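You operate a simulated robot arm through the tools that you are given. There is no shell and no other tool.

You run a simulated robot arm. Do the job below in one go: nothing can be reset, and whatever is moved stays where it is left.

## Task
Fit a spare roller in the empty slot, lock the steel bar and test-run at speed 2.
Fine: fit it with the power off; the lamp must go green; power off at the end.

It is judged by the outcome, as a careful person would: the job done as asked, and still so three seconds after it is handed in. It fails if anything else is knocked over, pushed out of place, dropped, spilled or broken.

## Robot
A 7-joint arm with a two-finger parallel gripper, fixed in place. Base frame: the origin is at the foot of the arm, x ahead of it, y to its left, z up. Lengths are in m, angles in rad, forces in N, time in s.
Its first joint turns from -2.897 to 2.897 rad. Payload 3.43 kg.
Tool frame: the origin (TCP) lies between the finger pads and is the grasp point; the fingertips stand 0.03 m ahead of it; z points along the fingers, y is the line along which they close. The gripper opens to 0.094 m. The fingers are 0.028 m wide and 0.01 m thick; the gripper's body (0.05 by 0.096 m) begins 0.055 m behind the TCP.
Orientation is told as [roll, pitch, yaw] about the base's x, y, z axes, in that order, counted from this pose: with the fingers straight down and closing along the base's y, the tool's x points along the base's -x, its y along +y and its z along -z.

## Interface
- The arm moves only by the tool play_rows. Its argument "targets" is one flat list of numbers, 7 for each row, row after row: the shift along the tool's x, y, z in m, then the turn, a rotation vector about the tool's x, y, z in rad, then the opening, from 0 (shut) to 1 (fully open). In form: [dx, dy, dz, wx, wy, wz, hand, dx, dy, dz, wx, wy, wz, hand, ...]. A call has 1 to 20 rows; each row is the pose to reach, as a shift and turn from the pose commanded when the call began, along the tool's axes at that moment. A row lasts 0.2 s, in which the tool goes at most 0.05 m and 0.15 rad; a call with a longer step from one row to the next is refused whole, and so is a gripper value outside its range. A pose out of reach is approached as far as the arm can. The call stops where the force on the tool passes 90 N (or 10 N more than at its start, if that is more) or the arm is blocked; 0.2 s more then pass. The fingers move at their own pace (about 0.045 m/s each) and stop on an object; they squeeze with about 39 N. The grip force told is the motor's: it shows also when the fingers shut on nothing. Time passes only in rows, and 0.2 s behind the last, so rows that repeat a pose let the fingers close. The reply holds the time, the measured pose of the TCP, the force on the tool along the base axes, the opening and the grip force, in the units named above and with some noise, with the torque about the TCP (base axes, N m) and any sound that the robot's microphone picked up, and new pictures: "show" is both (left out), scene, wrist or none.
- Cameras (640 x 400 px; columns grow to the right, rows downward): "scene" is fixed at [0.4019, -0.6502, 1.4769]; the picture's right is [0.97, 0.25, 0.00], its down [0.13, -0.50, -0.86] and it looks along [-0.21, 0.83, -0.51] (base axes); focal length 214 px, centre (320, 200). "wrist" rides on the gripper at [0.076, 0.014, -0.102] in the tool frame; the picture's right is [-0.18, 0.98, 0.00], its down [-0.75, -0.14, -0.64] and it looks along [-0.63, -0.12, 0.77] (tool axes); focal length 243 px, centre (320, 200). There is no depth. A picture from a camera that has moved, and an enlarged one, comes with that camera's place and axes in the base frame and with its lens.
- lift_body(by): slides the trunk up (or, below 0, down) by that many m; the arm rides with it, the base frame stays. It gives what a move gives, with no picture.
- close_up(camera, box): a new picture of the part [left, top, right, bottom] of that camera's present view, enlarged. No time passes.
- sign_off(): hands the job in; it is judged then, once.

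Nothing tells you positions but the pictures and the camera data. Unless the task says otherwise, let go and move clear before handing in.

The tools are called after "Call:" as name(argument=value, ...) on one line, values as JSON. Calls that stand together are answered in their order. play_rows: Moves the arm, as the interface text tells. Its arguments: {"type":"object","properties":{"targets":{"type":"array"},"show":{"type":"string","enum":["both","scene","wrist","none"]}},"required":["targets"]} The other tools are called the same way: lift_body (by) slides the trunk up or down; close_up (camera, box) takes an enlarged picture of a part of a camera's view; sign_off () hands the job in.

At the start:

```text
time_s: 0.0
tool_pos: [0.3139, -0.3921, 1.3021]
tool_rot: [0.001, 0.002, 0.001]
force: [0.2, -0.5, 0.2]
moment: [-0.02, -0.01, 0.01]
gripper_width: 0.0939
grasp_force: 0.0
trunk travel left (down, up): [-0.35, 0.14]
```

scene: 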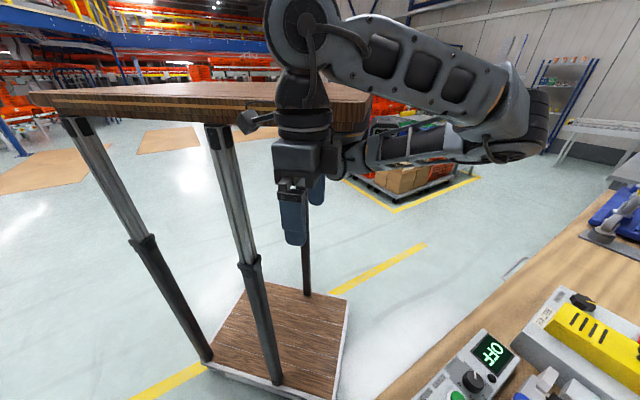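
wrist: 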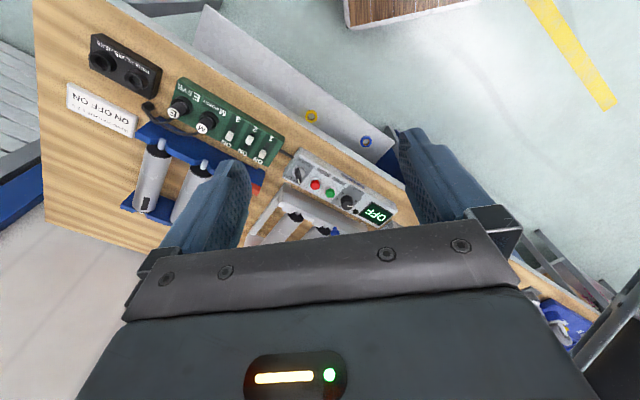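

The arm is parked high over a bench that carries a control box with an OFF display, a roller machine and a rack of rollers. I'll start by looking closely at both views.

Call:
close_up(camera="wrist", box=[60, 20, 260, 145])

Call:
close_up(camera="wrist", box=[240, 130, 400, 230])

Call:
close_up(camera="scene", box=[380, 160, 640, 400])

Call:
close_up(camera="wrist", box=[40, 60, 300, 250])

```text
3.20 times, centred on (160, 82) of wrist
camera zoom: at [0.2377, -0.3771, 1.4066], right [0.18, 0.98, 0.0], down [0.75, -0.14, 0.64], along [0.63, -0.12, -0.77], focal length 776 px, centre (832, 576)
```

zoom: 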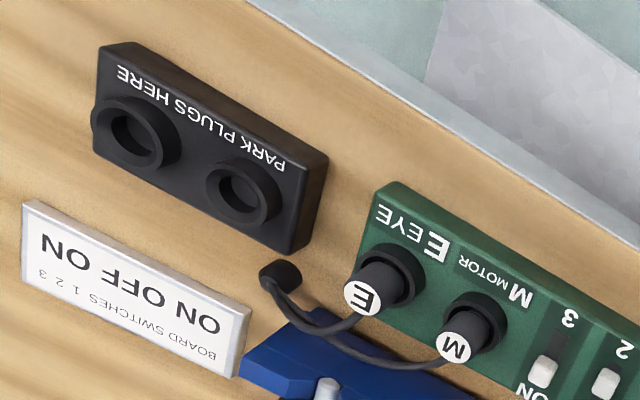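

```text
4.00 times, centred on (320, 180) of wrist
camera zoom: at [0.2377, -0.3771, 1.4066], right [0.18, 0.98, 0.0], down [0.75, -0.14, 0.64], along [0.63, -0.12, -0.77], focal length 970 px, centre (320, 280)
```

zoom: 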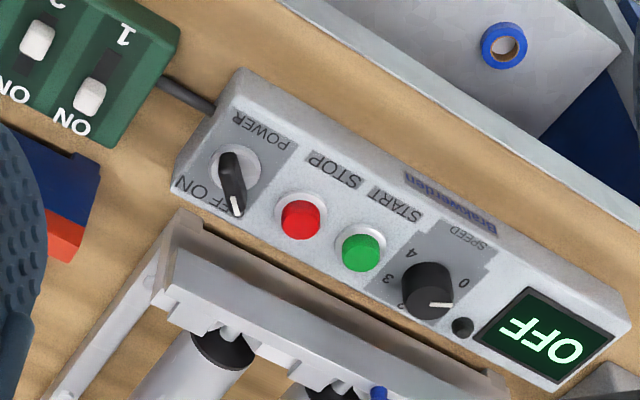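

```text
1.67 times, centred on (510, 280) of scene
camera zoom: at [0.4019, -0.6502, 1.4769], right [0.97, 0.25, 0.0], down [0.13, -0.5, -0.86], along [-0.21, 0.83, -0.51], focal length 358 px, centre (3, 67)
```

zoom: 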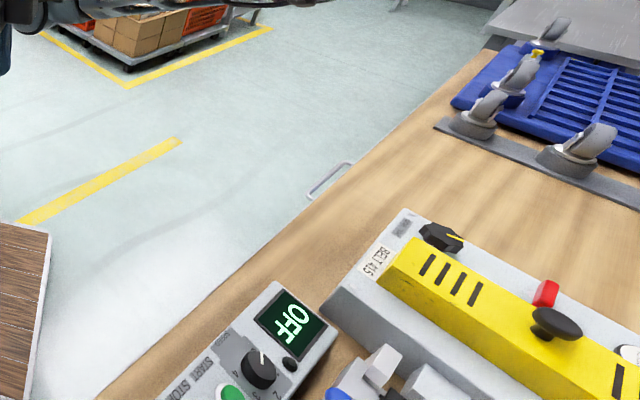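

```text
2.11 times, centred on (170, 155) of wrist
camera zoom: at [0.2377, -0.3771, 1.4066], right [0.18, 0.98, 0.0], down [0.75, -0.14, 0.64], along [0.63, -0.12, -0.77], focal length 511 px, centre (636, 295)
```

zoom: 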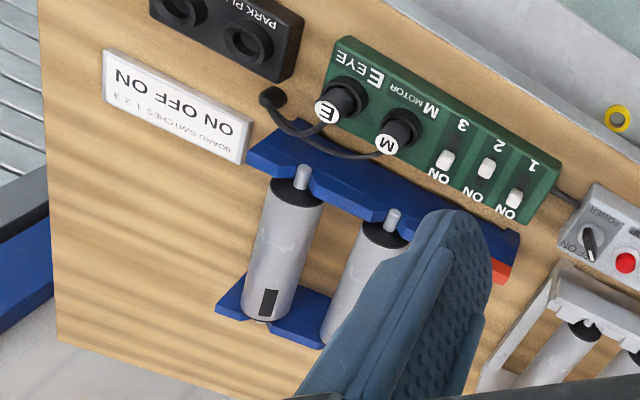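

The bench runs diagonally: the control box and green board face the robot, with a roller rack and conveyor behind them. I'll turn the gripper about 45° and move above the bench for a better look.

Call:
play_rows(targets=[-0.03, -0.018, 0, 0, 0, 0.131, 1, -0.06, -0.036, 0, 0, 0, 0.262, 1, -0.09, -0.054, 0, 0, 0, 0.393, 1, -0.12, -0.072, 0, 0, 0, 0.524, 1, -0.15, -0.09, 0, 0, 0, 0.655, 1, -0.18, -0.108, 0, 0, 0, 0.785, 1], show="both")

```text
time_s: 1.4
tool_pos: [0.4946, -0.5, 1.3025]
tool_rot: [-0.001, 0.0, -0.785]
force: [-0.4, 0.5, -0.8]
moment: [0.02, -0.03, 0.0]
gripper_width: 0.0938
grasp_force: 0.1
trunk travel left (down, up): [-0.35, 0.14]
camera wrist: at [0.4502, -0.436, 1.4066], right [0.83, 0.56, 0.0], down [0.43, -0.63, 0.64], along [0.36, -0.53, -0.77], focal length 243 px, centre (320, 200)
```

scene: 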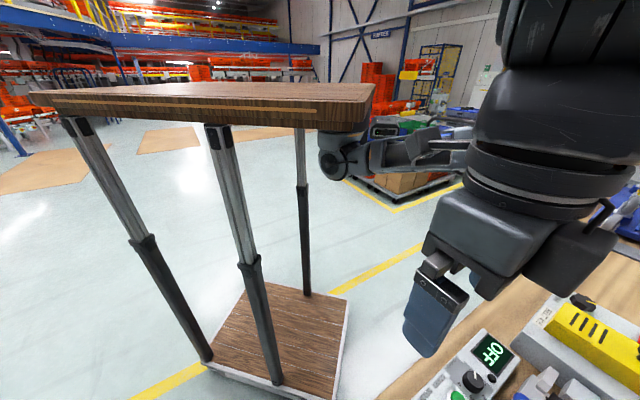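
wrist: 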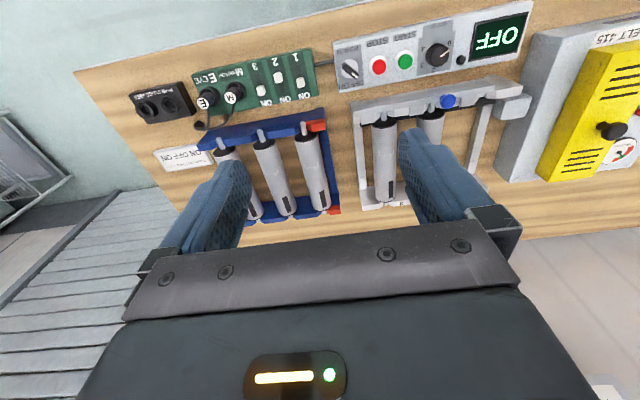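

Now the whole work area is visible: a blue rack of rollers, a white frame holding some rollers, and a yellow-covered BELT 415 unit. I'll zoom in on each of them.

Call:
close_up(camera="wrist", box=[340, 70, 540, 220])

Call:
close_up(camera="wrist", box=[180, 90, 350, 220])

Call:
close_up(camera="wrist", box=[320, 0, 540, 110])

Call:
close_up(camera="wrist", box=[500, 10, 640, 190])

Call:
close_up(camera="wrist", box=[120, 40, 340, 180])

```text
2.67 times, centred on (440, 145) of wrist
camera zoom: at [0.4502, -0.436, 1.4066], right [0.83, 0.56, 0.0], down [0.43, -0.63, 0.64], along [0.36, -0.53, -0.77], focal length 647 px, centre (0, 347)
```

zoom: 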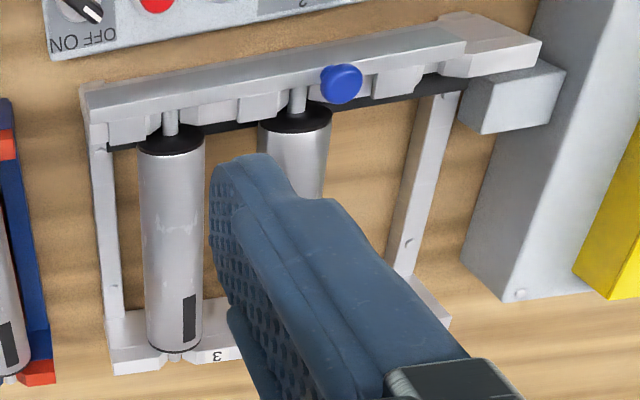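

```text
3.08 times, centred on (265, 155) of wrist
camera zoom: at [0.4502, -0.436, 1.4066], right [0.83, 0.56, 0.0], down [0.43, -0.63, 0.64], along [0.36, -0.53, -0.77], focal length 746 px, centre (489, 338)
```

zoom: 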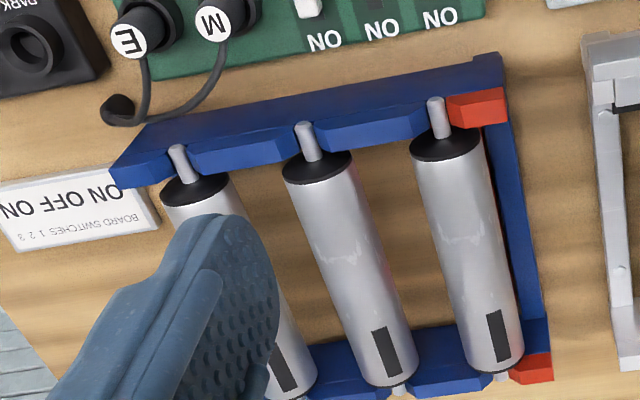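

```text
2.91 times, centred on (430, 55) of wrist
camera zoom: at [0.4502, -0.436, 1.4066], right [0.83, 0.56, 0.0], down [0.43, -0.63, 0.64], along [0.36, -0.53, -0.77], focal length 706 px, centre (0, 622)
```

zoom: 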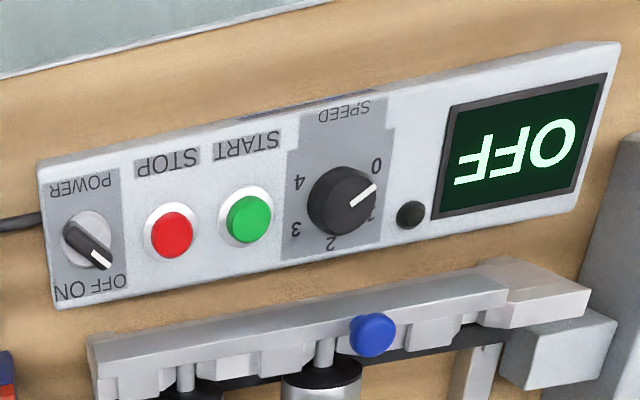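

```text
2.22 times, centred on (570, 100) of wrist
camera zoom: at [0.4502, -0.436, 1.4066], right [0.83, 0.56, 0.0], down [0.43, -0.63, 0.64], along [0.36, -0.53, -0.77], focal length 539 px, centre (-236, 422)
```

zoom: 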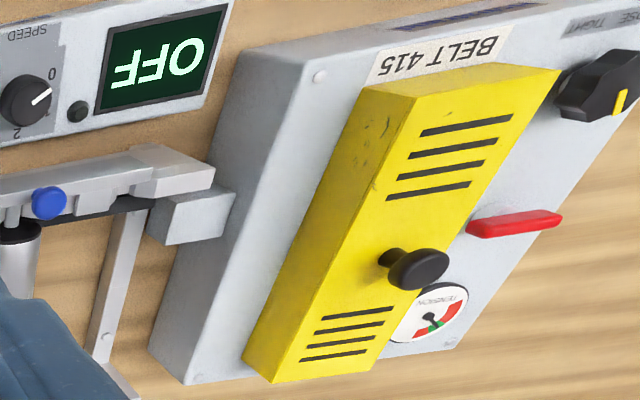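

```text
2.86 times, centred on (230, 110) of wrist
camera zoom: at [0.4502, -0.436, 1.4066], right [0.83, 0.56, 0.0], down [0.43, -0.63, 0.64], along [0.36, -0.53, -0.77], focal length 693 px, centre (577, 457)
```

zoom: 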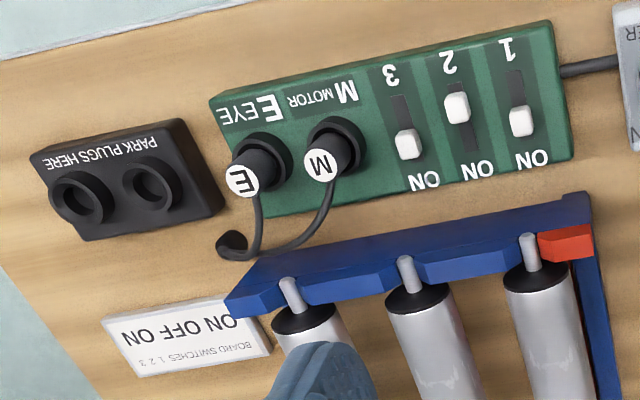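

The board switches already read ON-OFF-ON as the placard says, and power is OFF. Next I'll get a closer look at the white frame, where the empty slot and the bar with the blue knob are.

Call:
play_rows(targets=[-0.01, 0.029, 0.025, 0, 0, 0, 1, -0.02, 0.058, 0.05, 0, 0, 0, 1, -0.03, 0.087, 0.075, 0, 0, 0, 1, -0.04, 0.116, 0.1, 0, 0, 0, 1, -0.05, 0.145, 0.125, 0, 0, 0, 1, -0.06, 0.173, 0.15, 0, 0, 0, 1, -0.06, 0.173, 0.15, 0, 0, 0, 1], show="both")

```text
time_s: 3.0
tool_pos: [0.66, -0.4197, 1.1524]
tool_rot: [0.001, -0.002, -0.785]
force: [0.0, 0.4, 0.3]
moment: [-0.01, 0.04, -0.04]
gripper_width: 0.0938
grasp_force: 0.0
trunk travel left (down, up): [-0.35, 0.14]
camera wrist: at [0.6162, -0.3554, 1.2569], right [0.83, 0.56, 0.0], down [0.43, -0.63, 0.64], along [0.36, -0.53, -0.77], focal length 243 px, centre (320, 200)
```

scene: 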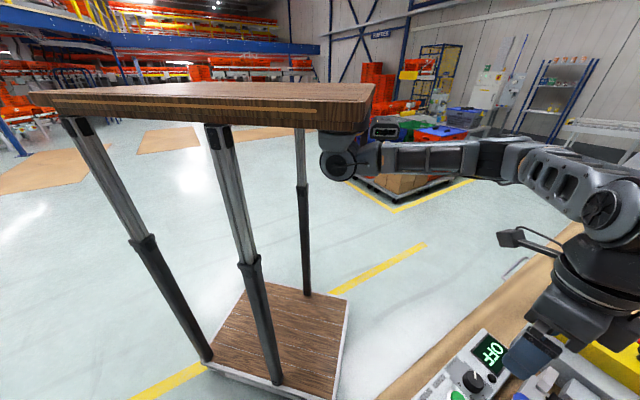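
wrist: 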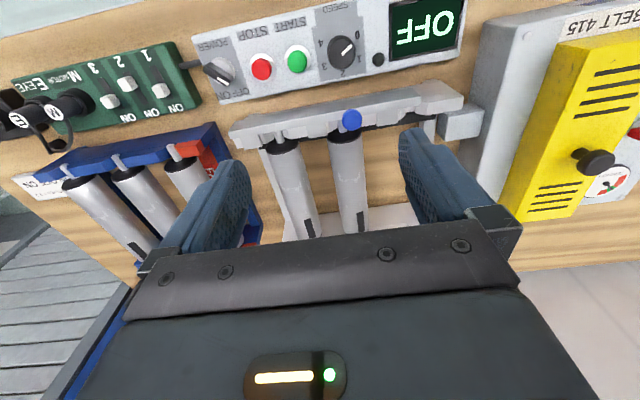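

Call:
close_up(camera="wrist", box=[220, 70, 480, 235])

Call:
close_up(camera="wrist", box=[190, 0, 470, 110])

Call:
close_up(camera="wrist", box=[0, 110, 270, 270])

Call:
close_up(camera="wrist", box=[330, 75, 480, 165])

```text
2.42 times, centred on (350, 152) of wrist
camera zoom: at [0.6162, -0.3554, 1.2569], right [0.83, 0.56, 0.0], down [0.43, -0.63, 0.64], along [0.36, -0.53, -0.77], focal length 588 px, centre (247, 315)
```

zoom: 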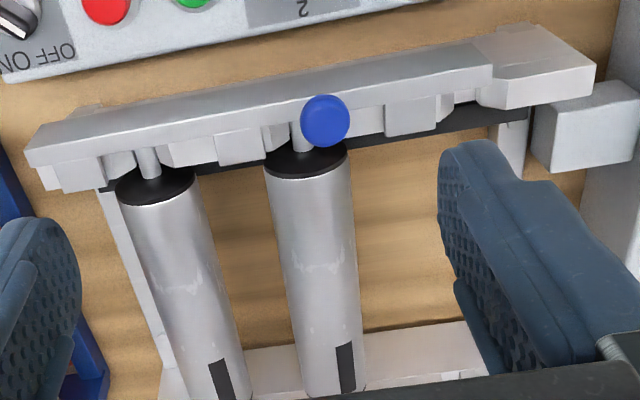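

```text
2.29 times, centred on (330, 55) of wrist
camera zoom: at [0.6162, -0.3554, 1.2569], right [0.83, 0.56, 0.0], down [0.43, -0.63, 0.64], along [0.36, -0.53, -0.77], focal length 555 px, centre (297, 531)
```

zoom: 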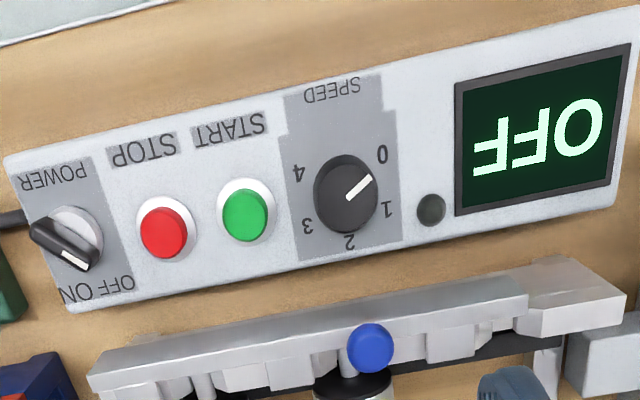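

```text
2.37 times, centred on (135, 190) of wrist
camera zoom: at [0.6162, -0.3554, 1.2569], right [0.83, 0.56, 0.0], down [0.43, -0.63, 0.64], along [0.36, -0.53, -0.77], focal length 575 px, centre (758, 224)
```

zoom: 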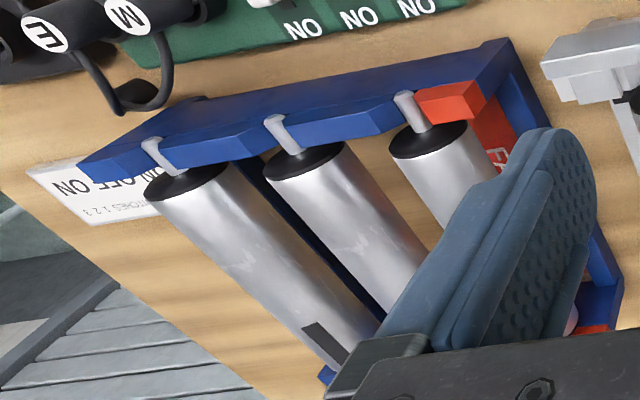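

```text
4.27 times, centred on (405, 120) of wrist
camera zoom: at [0.6162, -0.3554, 1.2569], right [0.83, 0.56, 0.0], down [0.43, -0.63, 0.64], along [0.36, -0.53, -0.77], focal length 1035 px, centre (-43, 541)
```

zoom: 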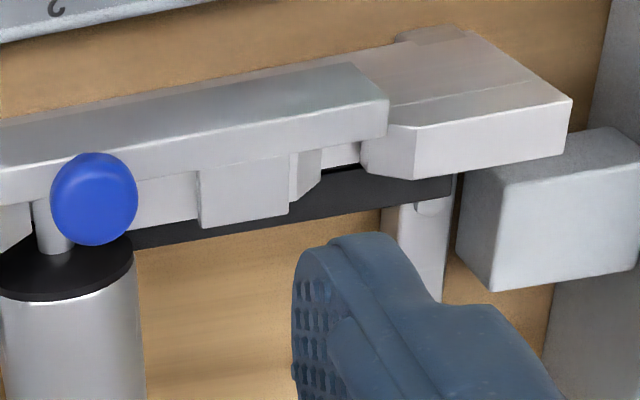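

The red slot in the rack looks marked "FAULTY", so the usable spares are the other two. Frame slot 3, the right-hand one in the picture, is empty. I'll go lower to study the bar and the knob.

Call:
play_rows(targets=[-0.005, 0.014, 0.025, 0, 0, 0, 1, -0.01, 0.028, 0.05, 0, 0, 0, 1, -0.015, 0.042, 0.075, 0, 0, 0, 1, -0.02, 0.056, 0.1, 0, 0, 0, 1, -0.02, 0.056, 0.1, 0, 0, 0, 1], show="both")

Call:
close_up(camera="wrist", box=[180, 60, 480, 240])

Call:
close_up(camera="scene", box=[440, 280, 640, 400])

```text
time_s: 4.2
tool_pos: [0.712, -0.3939, 1.0523]
tool_rot: [-0.001, -0.001, -0.786]
force: [0.6, 1.0, 0.3]
moment: [-0.03, -0.01, 0.01]
gripper_width: 0.0941
grasp_force: 0.1
trunk travel left (down, up): [-0.35, 0.14]
camera wrist: at [0.6687, -0.3295, 1.1563], right [0.83, 0.56, 0.0], down [0.43, -0.63, 0.64], along [0.36, -0.53, -0.77], focal length 243 px, centre (320, 200)
```

scene: 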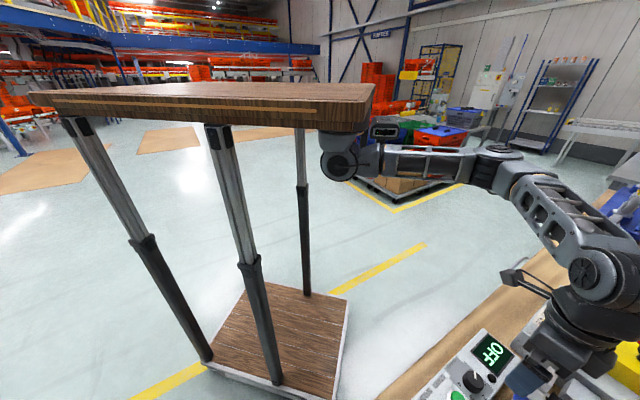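
wrist: 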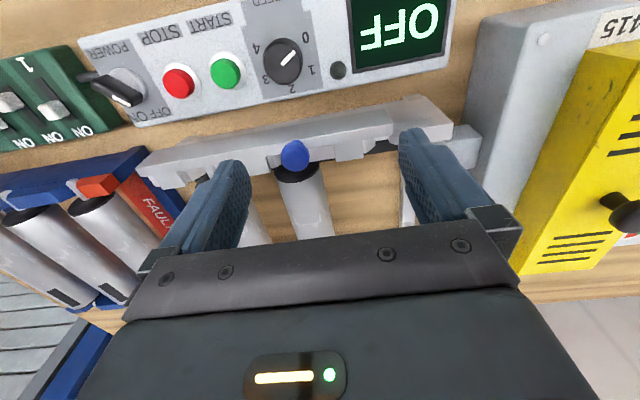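

```text
2.13 times, centred on (330, 150) of wrist
camera zoom: at [0.6687, -0.3295, 1.1563], right [0.83, 0.56, 0.0], down [0.43, -0.63, 0.64], along [0.36, -0.53, -0.77], focal length 518 px, centre (299, 307)
```

zoom: 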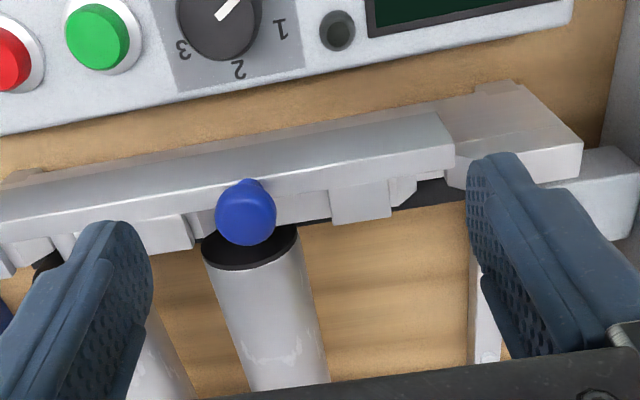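

```text
3.20 times, centred on (540, 340) of scene
camera zoom: at [0.4019, -0.6502, 1.4769], right [0.97, 0.25, 0.0], down [0.13, -0.5, -0.86], along [-0.21, 0.83, -0.51], focal length 686 px, centre (-384, -248)
```

zoom: 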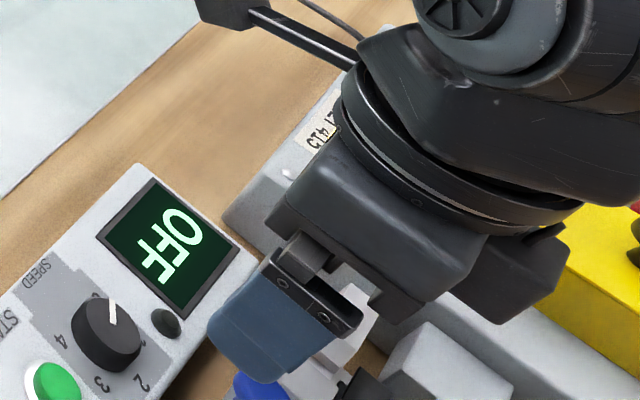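

I need to see the bar from the side to know which way it slides. I'll turn the wrist so the camera looks along the bar from the rack side.

Call:
play_rows(targets=[-0.0044, -0.0177, -0.0045, 0, 0, -0.1428, 1, -0.0087, -0.0355, -0.0091, 0, 0, -0.2856, 1, -0.0131, -0.0532, -0.0136, 0, 0, -0.4284, 1, -0.0175, -0.0709, -0.0182, 0, 0, -0.5712, 1, -0.0218, -0.0886, -0.0227, 0, 0, -0.714, 1, -0.0262, -0.1064, -0.0273, 0, 0, -0.8568, 1, -0.0305, -0.1241, -0.0318, 0, 0, -0.9996, 1, -0.0349, -0.1418, -0.0364, 0, 0, -1.1424, 1, -0.0393, -0.1595, -0.0409, 0, 0, -1.2852, 1, -0.0436, -0.1773, -0.0455, 0, 0, -1.428, 1, -0.048, -0.195, -0.05, 0, 0, -1.5708, 1, -0.048, -0.195, -0.05, 0, 0, -1.5708, 1], show="both")

Call:
close_up(camera="wrist", box=[180, 60, 480, 240])

Call:
close_up(camera="scene", box=[440, 280, 640, 400])

```text
time_s: 6.8
tool_pos: [0.6092, -0.5666, 1.1019]
tool_rot: [0.001, -0.001, 0.787]
force: [1.0, 0.1, 0.3]
moment: [0.05, -0.03, 0.0]
gripper_width: 0.094
grasp_force: 0.0
trunk travel left (down, up): [-0.35, 0.14]
camera wrist: at [0.5444, -0.6101, 1.2067], right [-0.57, 0.82, 0.0], down [0.63, 0.43, 0.64], along [0.53, 0.36, -0.77], focal length 243 px, centre (320, 200)
```

scene: 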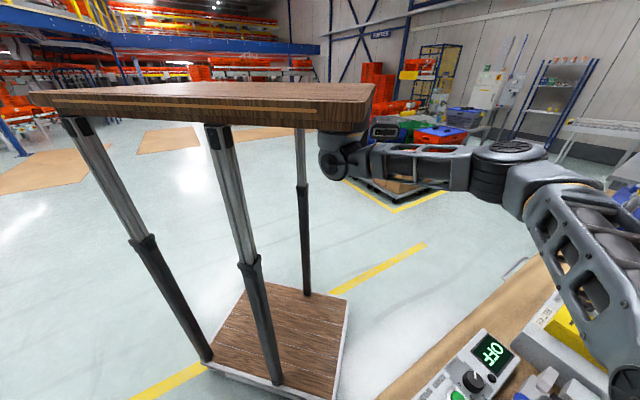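
wrist: 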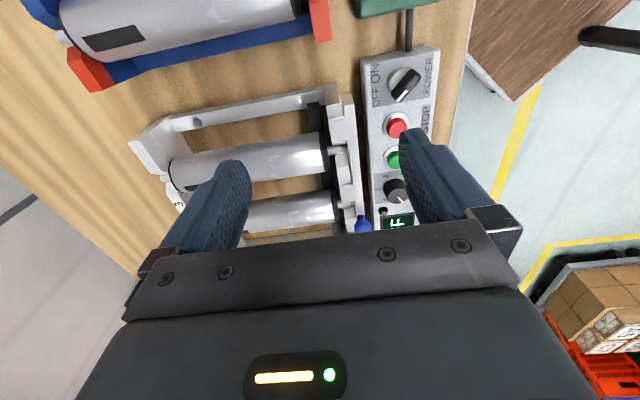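

```text
2.13 times, centred on (330, 150) of wrist
camera zoom: at [0.5444, -0.6101, 1.2067], right [-0.57, 0.82, 0.0], down [0.63, 0.43, 0.64], along [0.53, 0.36, -0.77], focal length 518 px, centre (299, 307)
```

zoom: 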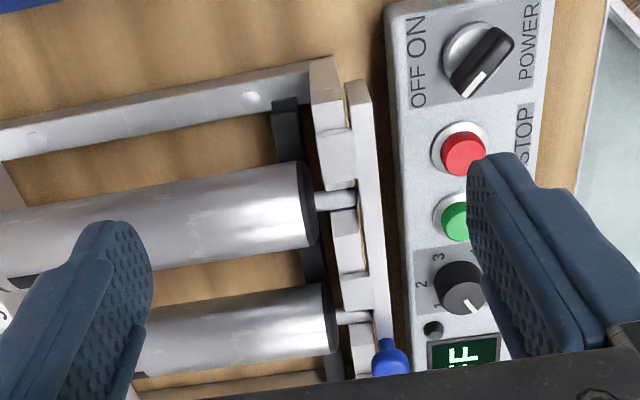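

```text
3.20 times, centred on (540, 340) of scene
camera zoom: at [0.4019, -0.6502, 1.4769], right [0.97, 0.25, 0.0], down [0.13, -0.5, -0.86], along [-0.21, 0.83, -0.51], focal length 686 px, centre (-384, -248)
```

zoom: 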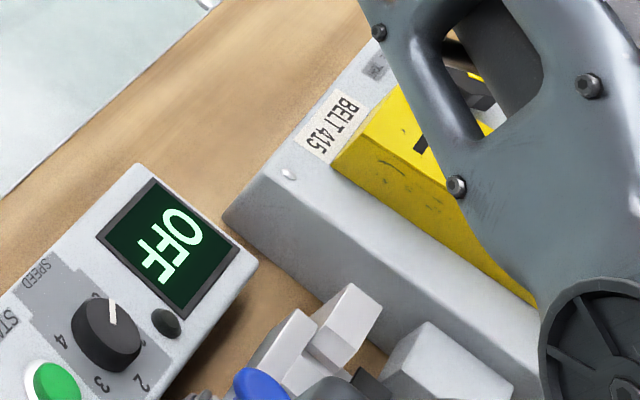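

Call:
play_rows(targets=[-0.035, 0, 0.01, 0, 0, 0, 1, -0.07, 0, 0.02, 0, 0, 0, 1, -0.105, 0, 0.03, 0, 0, 0, 1, -0.14, 0, 0.03, 0, 0, 0, 1, -0.14, 0, 0.03, 0, 0, 0, 1], show="wrist")

Call:
close_up(camera="wrist", box=[200, 0, 440, 150])

Call:
close_up(camera="wrist", box=[220, 100, 420, 230])

```text
time_s: 8.0
tool_pos: [0.7079, -0.4667, 1.0726]
tool_rot: [-0.001, -0.001, 0.784]
force: [-0.4, 0.6, 0.1]
moment: [0.0, 0.0, 0.02]
gripper_width: 0.0939
grasp_force: 0.2
trunk travel left (down, up): [-0.35, 0.14]
camera wrist: at [0.6439, -0.5104, 1.176], right [-0.56, 0.83, 0.0], down [0.63, 0.43, 0.64], along [0.53, 0.36, -0.77], focal length 243 px, centre (320, 200)
```

wrist: 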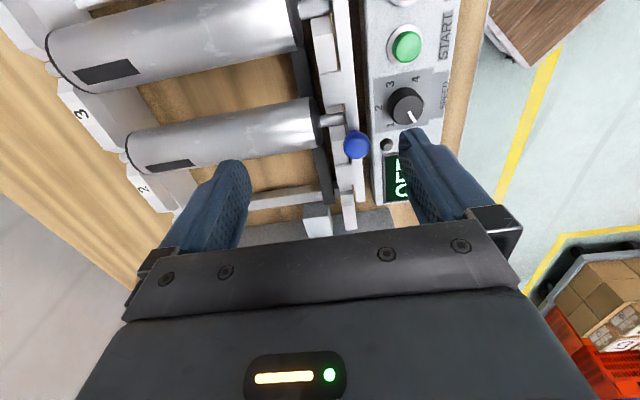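

```text
2.67 times, centred on (320, 75) of wrist
camera zoom: at [0.6439, -0.5104, 1.176], right [-0.56, 0.83, 0.0], down [0.63, 0.43, 0.64], along [0.53, 0.36, -0.77], focal length 647 px, centre (320, 533)
```

zoom: 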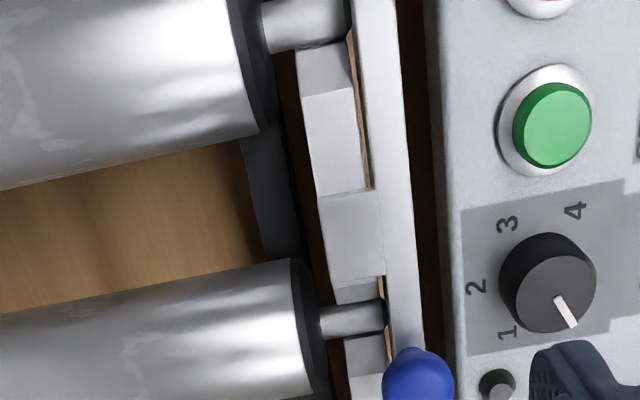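

```text
3.08 times, centred on (320, 165) of wrist
camera zoom: at [0.6439, -0.5104, 1.176], right [-0.56, 0.83, 0.0], down [0.63, 0.43, 0.64], along [0.53, 0.36, -0.77], focal length 746 px, centre (320, 308)
```

zoom: 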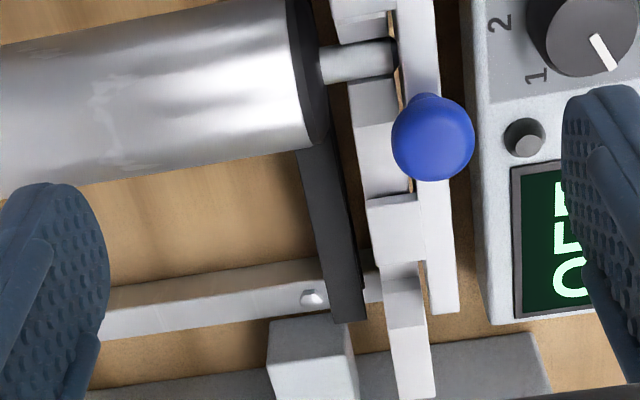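

Now I understand the bar: it's a thin steel strip with tabs that slides along the rail, and the tabs currently sit just left of each slot. Sliding it to the right with the blue knob would cover the axles. Next I'll check the spare rollers in the rack.

Call:
play_rows(targets=[0.0305, 0.0027, -0.0027, 0, 0, 0.1428, 1, 0.0609, 0.0055, -0.0055, 0, 0, 0.2856, 1, 0.0914, 0.0082, -0.0082, 0, 0, 0.4284, 1, 0.1218, 0.0109, -0.0109, 0, 0, 0.5712, 1, 0.1523, 0.0136, -0.0136, 0, 0, 0.714, 1, 0.1827, 0.0164, -0.0164, 0, 0, 0.8568, 1, 0.2132, 0.0191, -0.0191, 0, 0, 0.9996, 1, 0.2436, 0.0218, -0.0218, 0, 0, 1.1424, 1, 0.2741, 0.0245, -0.0245, 0, 0, 1.2852, 1, 0.3045, 0.0273, -0.0273, 0, 0, 1.428, 1, 0.335, 0.03, -0.03, 0, 0, 1.5708, 1, 0.335, 0.03, -0.03, 0, 0, 1.5708, 1], show="both")

Call:
close_up(camera="wrist", box=[180, 40, 480, 230])

Call:
close_up(camera="scene", box=[440, 280, 640, 400])

Call:
close_up(camera="wrist", box=[380, 60, 640, 240])

```text
time_s: 10.6
tool_pos: [0.4494, -0.6815, 1.1027]
tool_rot: [-0.001, 0.0, -0.788]
force: [0.3, -0.3, -0.5]
moment: [0.04, -0.05, 0.01]
gripper_width: 0.0941
grasp_force: 0.1
trunk travel left (down, up): [-0.35, 0.14]
camera wrist: at [0.4052, -0.6179, 1.207], right [0.83, 0.56, 0.0], down [0.43, -0.63, 0.64], along [0.36, -0.53, -0.77], focal length 243 px, centre (320, 200)
```

scene: 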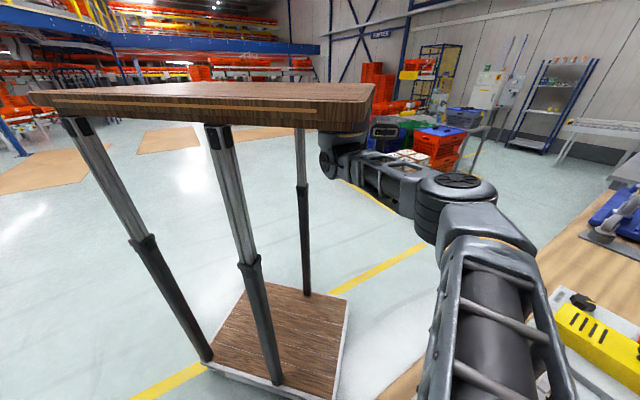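
wrist: 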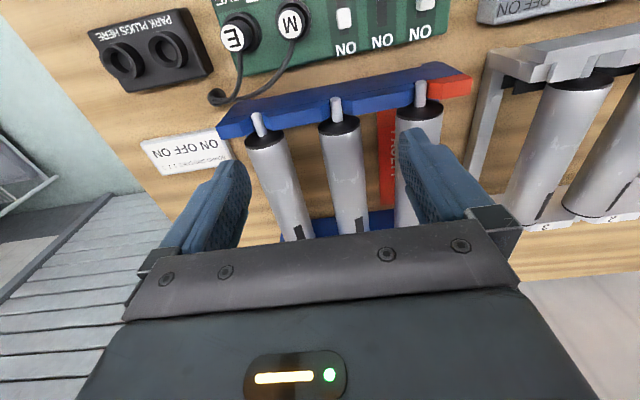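

```text
2.11 times, centred on (330, 135) of wrist
camera zoom: at [0.4052, -0.6179, 1.207], right [0.83, 0.56, 0.0], down [0.43, -0.63, 0.64], along [0.36, -0.53, -0.77], focal length 511 px, centre (299, 337)
```

zoom: 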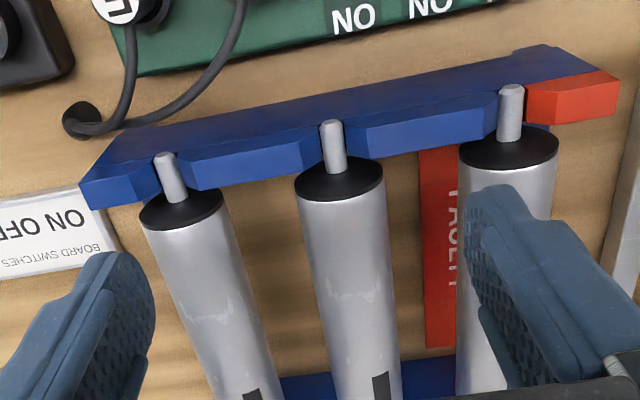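

```text
3.20 times, centred on (540, 340) of scene
camera zoom: at [0.4019, -0.6502, 1.4769], right [0.97, 0.25, 0.0], down [0.13, -0.5, -0.86], along [-0.21, 0.83, -0.51], focal length 686 px, centre (-384, -248)
```

zoom: 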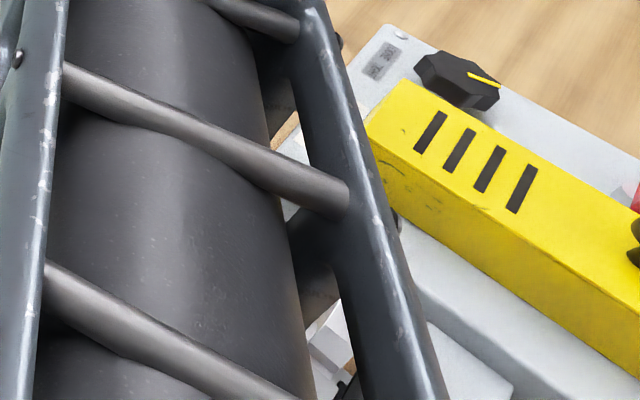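

```text
2.22 times, centred on (510, 150) of wrist
camera zoom: at [0.4052, -0.6179, 1.207], right [0.83, 0.56, 0.0], down [0.43, -0.63, 0.64], along [0.36, -0.53, -0.77], focal length 539 px, centre (-102, 311)
```

zoom: 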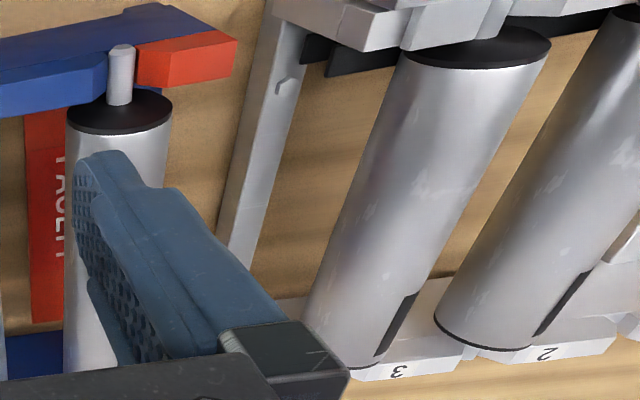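

The spare in the red slot is tagged FAULTY, so I'll take the leftmost spare, which is clear of that tag. I'm moving above it with a partly opened gripper to check alignment.

Call:
play_rows(targets=[-0.031, -0.019, 0.0125, 0, 0, 0, 0.9, -0.062, -0.038, 0.025, 0, 0, 0, 0.8, -0.094, -0.057, 0.0375, 0, 0, 0, 0.74, -0.125, -0.076, 0.05, 0, 0, 0, 0.74, -0.125, -0.076, 0.05, 0, 0, 0, 0.74, -0.125, -0.076, 0.05, 0, 0, 0, 0.74], show="wrist")

Call:
close_up(camera="wrist", box=[170, 0, 490, 240])

```text
time_s: 12.0
tool_pos: [0.4639, -0.7466, 1.0688]
tool_rot: [0.0, 0.001, -0.786]
force: [-0.6, 0.0, 0.3]
moment: [-0.01, 0.0, 0.0]
gripper_width: 0.0699
grasp_force: 0.0
out of reach, approached as far as the arm can: row 2, 3, 4, 5, 6
trunk travel left (down, up): [-0.35, 0.14]
camera wrist: at [0.4198, -0.6821, 1.1724], right [0.83, 0.56, 0.0], down [0.43, -0.63, 0.64], along [0.36, -0.53, -0.77], focal length 243 px, centre (320, 200)
```

wrist: 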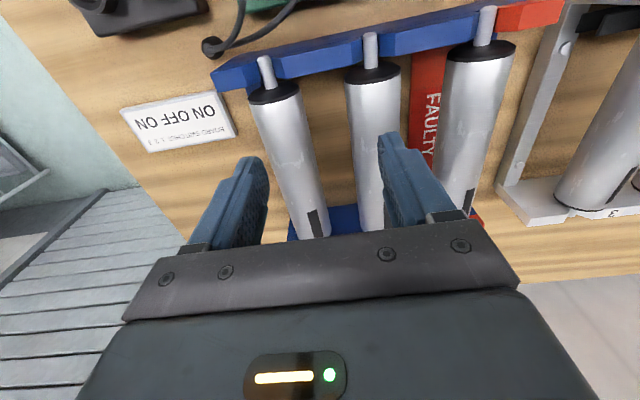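

```text
1.67 times, centred on (330, 120) of wrist
camera zoom: at [0.4198, -0.6821, 1.1724], right [0.83, 0.56, 0.0], down [0.43, -0.63, 0.64], along [0.36, -0.53, -0.77], focal length 404 px, centre (303, 333)
```

zoom: 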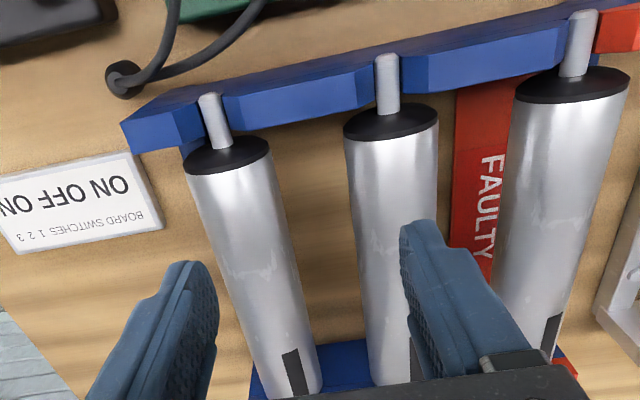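

At this height the arm runs out of reach short of the roller. I'll try raising the trunk so the shoulder lines up better with the wrist, then check how far I can reach.

Call:
lift_body(by=0.06)

Call:
play_rows(targets=[0, 0, 0, 0, 0, 0, 0.74, 0, 0, 0, 0, 0, 0, 0.74], show="none")

```text
time_s: 13.0
tool_pos: [0.4641, -0.7468, 1.1287]
tool_rot: [0.0, 0.001, -0.785]
force: [0.2, 0.5, -0.4]
moment: [-0.04, 0.05, 0.03]
gripper_width: 0.0693
grasp_force: 0.1
trunk travel left (down, up): [-0.41, 0.08]
```

```text
time_s: 13.6
tool_pos: [0.4651, -0.7477, 1.1281]
tool_rot: [0.001, 0.001, -0.787]
force: [-0.3, -0.2, 0.5]
moment: [0.0, 0.02, 0.02]
gripper_width: 0.0697
grasp_force: 0.0
trunk travel left (down, up): [-0.41, 0.08]
```

Call:
play_rows(targets=[0, 0, 0.04, 0, 0, 0, 0.74, 0, 0, 0.08, 0, 0, 0, 0.74, -0.034, -0.02, 0.08, 0, 0, 0, 0.74, -0.0675, -0.04, 0.08, 0, 0, 0, 0.74, -0.0675, -0.04, 0.08, 0, 0, 0, 0.74], show="wrist")

```text
time_s: 14.8
tool_pos: [0.4639, -0.7463, 1.0478]
tool_rot: [0.0, 0.001, -0.788]
force: [-0.2, 0.2, 0.1]
moment: [-0.01, -0.02, -0.02]
gripper_width: 0.0698
grasp_force: 0.1
out of reach, approached as far as the arm can: row 3, 4, 5
trunk travel left (down, up): [-0.41, 0.08]
camera wrist: at [0.4206, -0.6817, 1.152], right [0.83, 0.56, 0.0], down [0.43, -0.63, 0.64], along [0.36, -0.53, -0.77], focal length 243 px, centre (320, 200)
```

wrist: 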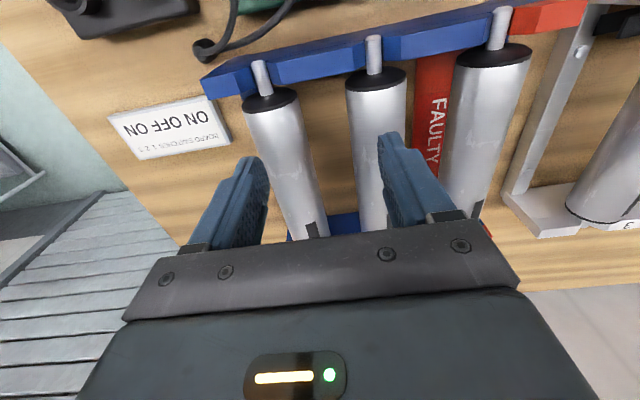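

Call:
play_rows(targets=[0, 0, 0, 0, 0, 0, 0.74], show="scene")

Call:
close_up(camera="scene", box=[280, 100, 600, 400])

```text
time_s: 15.2
tool_pos: [0.4652, -0.7455, 1.0478]
tool_rot: [0.0, 0.0, -0.786]
force: [0.3, 0.6, -0.1]
moment: [0.03, -0.02, 0.02]
gripper_width: 0.0695
grasp_force: 0.0
trunk travel left (down, up): [-0.41, 0.08]
```

scene: 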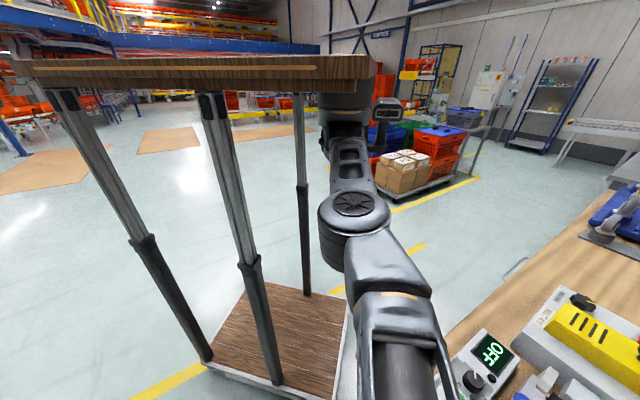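

```text
1.33 times, centred on (440, 250) of scene
camera zoom: at [0.4019, -0.6502, 1.4769], right [0.97, 0.25, 0.0], down [0.13, -0.5, -0.86], along [-0.21, 0.83, -0.51], focal length 286 px, centre (160, 133)
```

zoom: 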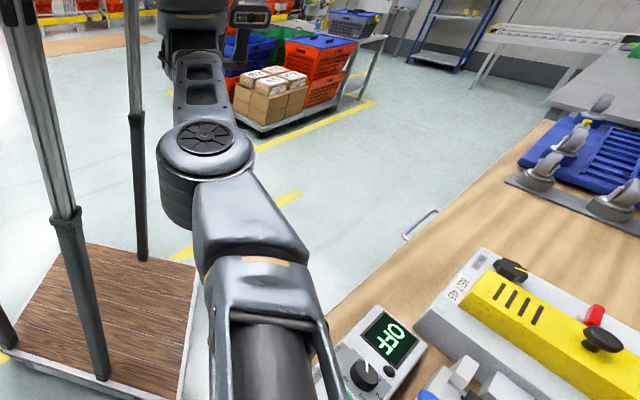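

The arm hangs from one edge of the trunk table, so its reach isn't centred where I assumed. I'll probe the reach safely above the rack, over the middle and right spares.

Call:
play_rows(targets=[0, 0.046, 0, 0, 0, 0, 0.74, 0, 0.092, 0, 0, 0, 0, 0.74, 0, 0.138, 0, 0, 0, 0, 0.74, -0.032, 0.138, 0, 0, 0, 0, 0.74, -0.064, 0.138, 0, 0, 0, 0, 0.74, -0.1, 0.138, 0, 0, 0, 0, 0.74, -0.14, 0.138, 0, 0, 0, 0, 0.74], show="both")

```text
time_s: 16.8
tool_pos: [0.6298, -0.6886, 1.0492]
tool_rot: [0.0, 0.0, -0.787]
force: [0.2, -0.2, 1.2]
moment: [-0.02, -0.01, 0.0]
gripper_width: 0.0695
grasp_force: 0.1
out of reach, approached as far as the arm can: row 1, 2, 3, 4, 5, 6, 7
trunk travel left (down, up): [-0.41, 0.08]
camera wrist: at [0.586, -0.625, 1.1533], right [0.83, 0.56, 0.0], down [0.43, -0.63, 0.64], along [0.36, -0.53, -0.77], focal length 243 px, centre (320, 200)
```

scene: 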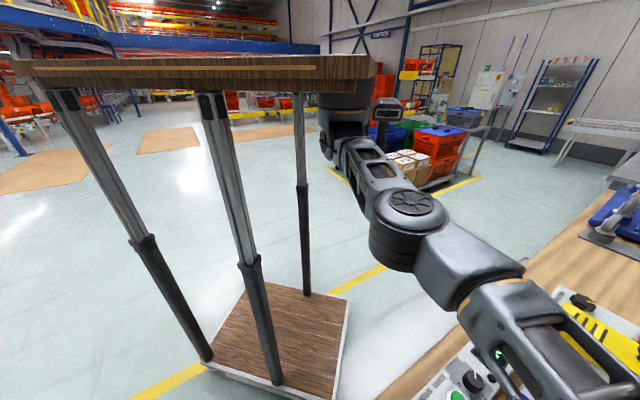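
wrist: 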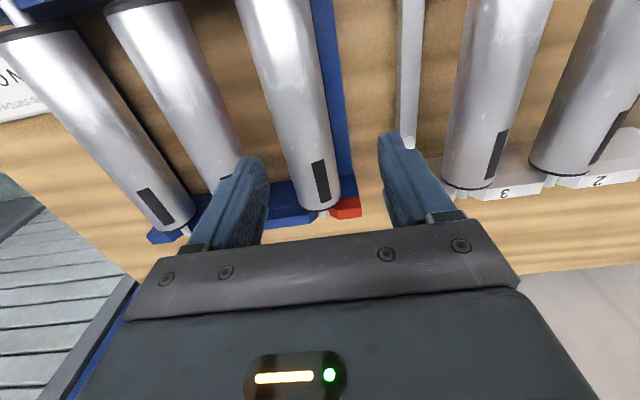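

Call:
play_rows(targets=[0, 0, -0.035, 0, 0, 0, 0.74, 0, 0, -0.07, 0, 0, 0, 0.74, 0, 0, -0.07, 0, 0, 0, 0.74], show="none")

```text
time_s: 17.6
tool_pos: [0.6321, -0.6893, 1.1191]
tool_rot: [0.0, -0.002, -0.784]
force: [0.5, -0.6, 0.6]
moment: [0.01, 0.01, -0.02]
gripper_width: 0.0694
grasp_force: 0.2
trunk travel left (down, up): [-0.41, 0.08]
```

Call:
play_rows(targets=[0.0185, -0.0272, 0, 0, -0.075, 0, 0.74, 0.037, -0.0545, 0, 0, -0.15, 0, 0.74, 0.0555, -0.0818, 0, 0, -0.225, 0, 0.74, 0.074, -0.109, 0, 0, -0.3, 0, 0.74, 0.074, -0.109, 0, 0, -0.3, 0, 0.74], show="none")

Call:
lift_body(by=-0.06)

Call:
play_rows(targets=[0, 0, 0, 0, 0, 0, 0.74], show="both")

```text
time_s: 18.8
tool_pos: [0.5187, -0.7838, 1.13]
tool_rot: [0.0, -0.3, -0.784]
force: [-0.5, 0.9, 0.2]
moment: [0.03, 0.01, -0.01]
gripper_width: 0.0696
grasp_force: 0.0
out of reach, approached as far as the arm can: row 1, 2, 3, 4, 5
trunk travel left (down, up): [-0.41, 0.08]
```

```text
time_s: 19.8
tool_pos: [0.5207, -0.7835, 1.0696]
tool_rot: [0.003, -0.298, -0.784]
force: [0.6, 1.4, 0.4]
moment: [0.01, -0.01, -0.03]
gripper_width: 0.0698
grasp_force: 0.0
trunk travel left (down, up): [-0.35, 0.14]
```

```text
time_s: 20.2
tool_pos: [0.5201, -0.7844, 1.0699]
tool_rot: [0.001, -0.3, -0.785]
force: [-0.1, 0.1, 0.0]
moment: [-0.01, 0.0, 0.0]
gripper_width: 0.0694
grasp_force: 0.1
trunk travel left (down, up): [-0.35, 0.14]
camera wrist: at [0.4568, -0.7004, 1.1464], right [0.82, 0.57, 0.05], down [0.28, -0.48, 0.83], along [0.5, -0.67, -0.55], focal length 243 px, centre (320, 200)
```

scene: 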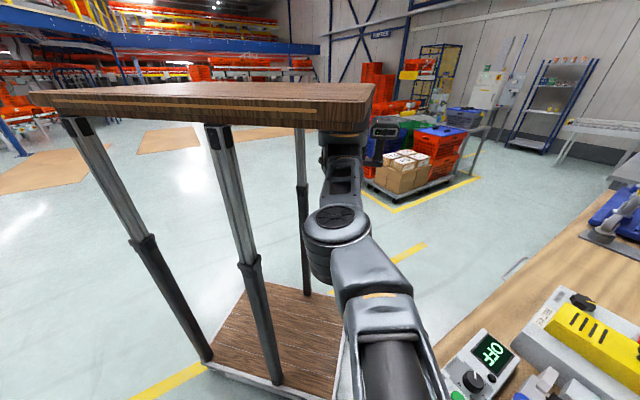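
wrist: 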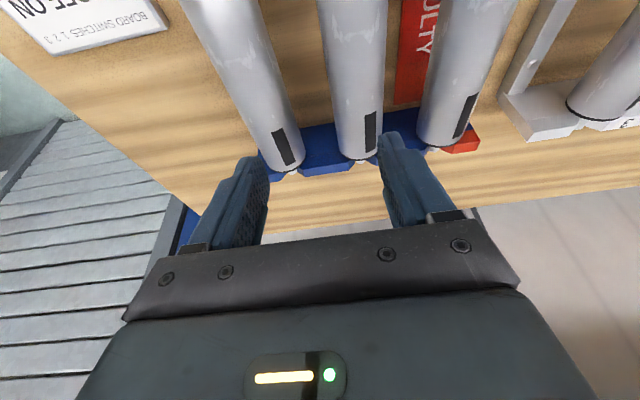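

Call:
play_rows(targets=[0, 0.019, 0, 0, 0, 0, 0.74, 0, 0.038, 0, 0, 0, 0, 0.74, 0, 0.038, 0, 0, 0, 0, 0.74], show="none")

```text
time_s: 21.0
tool_pos: [0.5514, -0.7751, 1.0697]
tool_rot: [0.001, -0.298, -0.785]
force: [-0.5, 0.5, 0.4]
moment: [0.01, -0.02, -0.01]
gripper_width: 0.0697
grasp_force: 0.0
out of reach, approached as far as the arm can: row 1, 2, 3
trunk travel left (down, up): [-0.35, 0.14]
```

Call:
play_rows(targets=[0.0315, 0.012, -0.0098, 0, 0, 0, 0.74, 0.063, 0.024, -0.0195, 0, 0, 0, 0.74, 0.063, 0.024, -0.0195, 0, 0, 0, 0.74], show="wrist")

```text
time_s: 21.8
tool_pos: [0.5488, -0.7761, 1.0709]
tool_rot: [0.001, -0.297, -0.785]
force: [0.0, 0.4, 0.4]
moment: [0.0, 0.03, 0.02]
gripper_width: 0.0696
grasp_force: 0.1
out of reach, approached as far as the arm can: row 1, 2, 3
trunk travel left (down, up): [-0.35, 0.14]
camera wrist: at [0.4849, -0.6931, 1.1479], right [0.82, 0.57, 0.06], down [0.28, -0.48, 0.83], along [0.5, -0.67, -0.55], focal length 243 px, centre (320, 200)
```

wrist: 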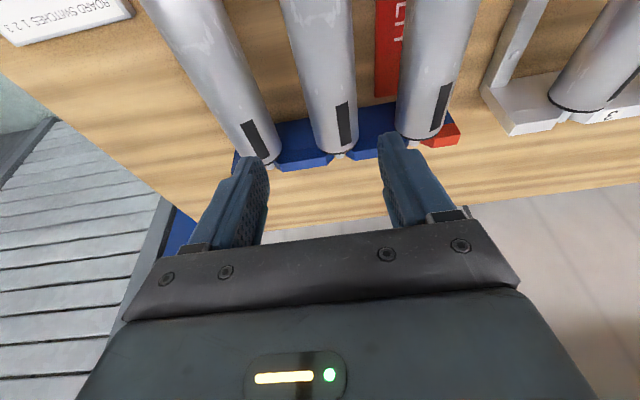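

Call:
play_rows(targets=[0.0382, 0, -0.0118, 0, 0, 0, 0.74, 0.0764, 0, -0.0236, 0, 0, 0, 0.74, 0.1146, 0, -0.0354, 0, 0, 0, 0.74, 0.1146, 0, -0.0354, 0, 0, 0, 0.74], show="none")

```text
time_s: 22.8
tool_pos: [0.4988, -0.7875, 1.0753]
tool_rot: [0.002, -0.298, -0.785]
force: [0.4, -0.3, 0.2]
moment: [0.02, -0.01, -0.02]
gripper_width: 0.0697
grasp_force: 0.0
out of reach, approached as far as the arm can: row 1, 2, 3, 4
trunk travel left (down, up): [-0.35, 0.14]
```

The commanded pose seems to have run past what the arm can reach. I'll bring the tool well back toward the base so that command and measurement agree again.

Call:
play_rows(targets=[0.027, 0.0283, -0.0084, 0, 0, 0, 0.74, 0.054, 0.0566, -0.0167, 0, 0, 0, 0.74, 0.081, 0.0848, -0.0251, 0, 0, 0, 0.74, 0.1081, 0.1131, -0.0334, 0, 0, 0, 0.74, 0.1351, 0.1414, -0.0418, 0, 0, 0, 0.74, 0.1351, 0.1414, -0.0418, 0, 0, 0, 0.74], show="none")

```text
time_s: 24.2
tool_pos: [0.5195, -0.783, 1.0799]
tool_rot: [0.002, -0.298, -0.787]
force: [0.6, 0.3, -0.6]
moment: [-0.01, 0.02, 0.02]
gripper_width: 0.0695
grasp_force: 0.1
out of reach, approached as far as the arm can: row 1, 2, 3, 4, 5, 6
trunk travel left (down, up): [-0.35, 0.14]
```

Call:
close_up(camera="scene", box=[260, 80, 480, 240])

Call:
close_up(camera="scene", box=[280, 200, 520, 400])

Call:
close_up(camera="wrist", box=[100, 0, 540, 240])

```text
2.50 times, centred on (370, 160) of scene
camera zoom: at [0.4019, -0.6502, 1.4769], right [0.97, 0.25, 0.0], down [0.13, -0.5, -0.86], along [-0.21, 0.83, -0.51], focal length 536 px, centre (195, 300)
```

zoom: 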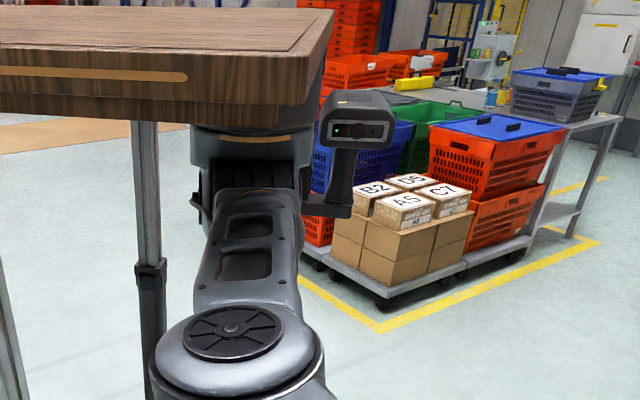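

```text
2.00 times, centred on (400, 300) of scene
camera zoom: at [0.4019, -0.6502, 1.4769], right [0.97, 0.25, 0.0], down [0.13, -0.5, -0.86], along [-0.21, 0.83, -0.51], focal length 429 px, centre (160, 0)
```

zoom: 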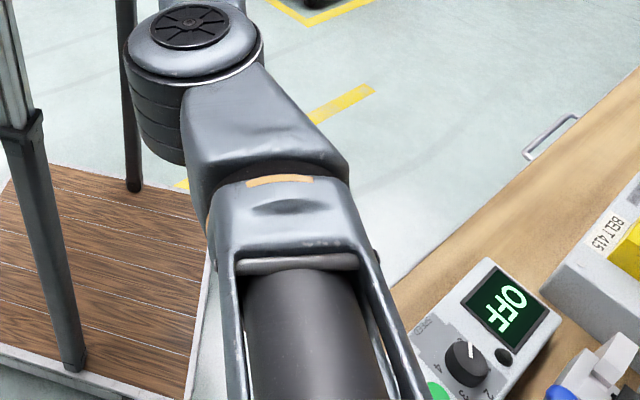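

```text
1.45 times, centred on (320, 120) of wrist
camera zoom: at [0.456, -0.7, 1.1569], right [0.82, 0.57, 0.06], down [0.28, -0.48, 0.83], along [0.5, -0.67, -0.55], focal length 353 px, centre (320, 316)
```

zoom: 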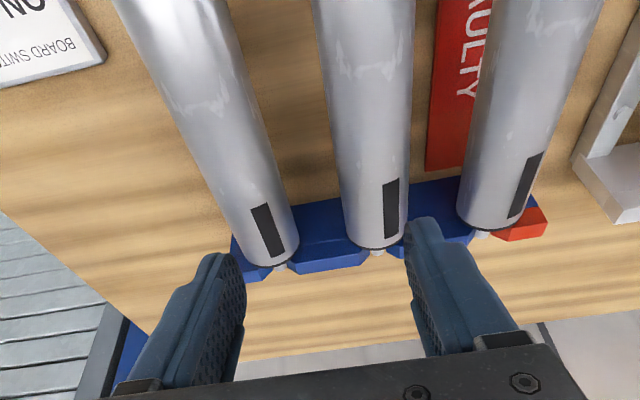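

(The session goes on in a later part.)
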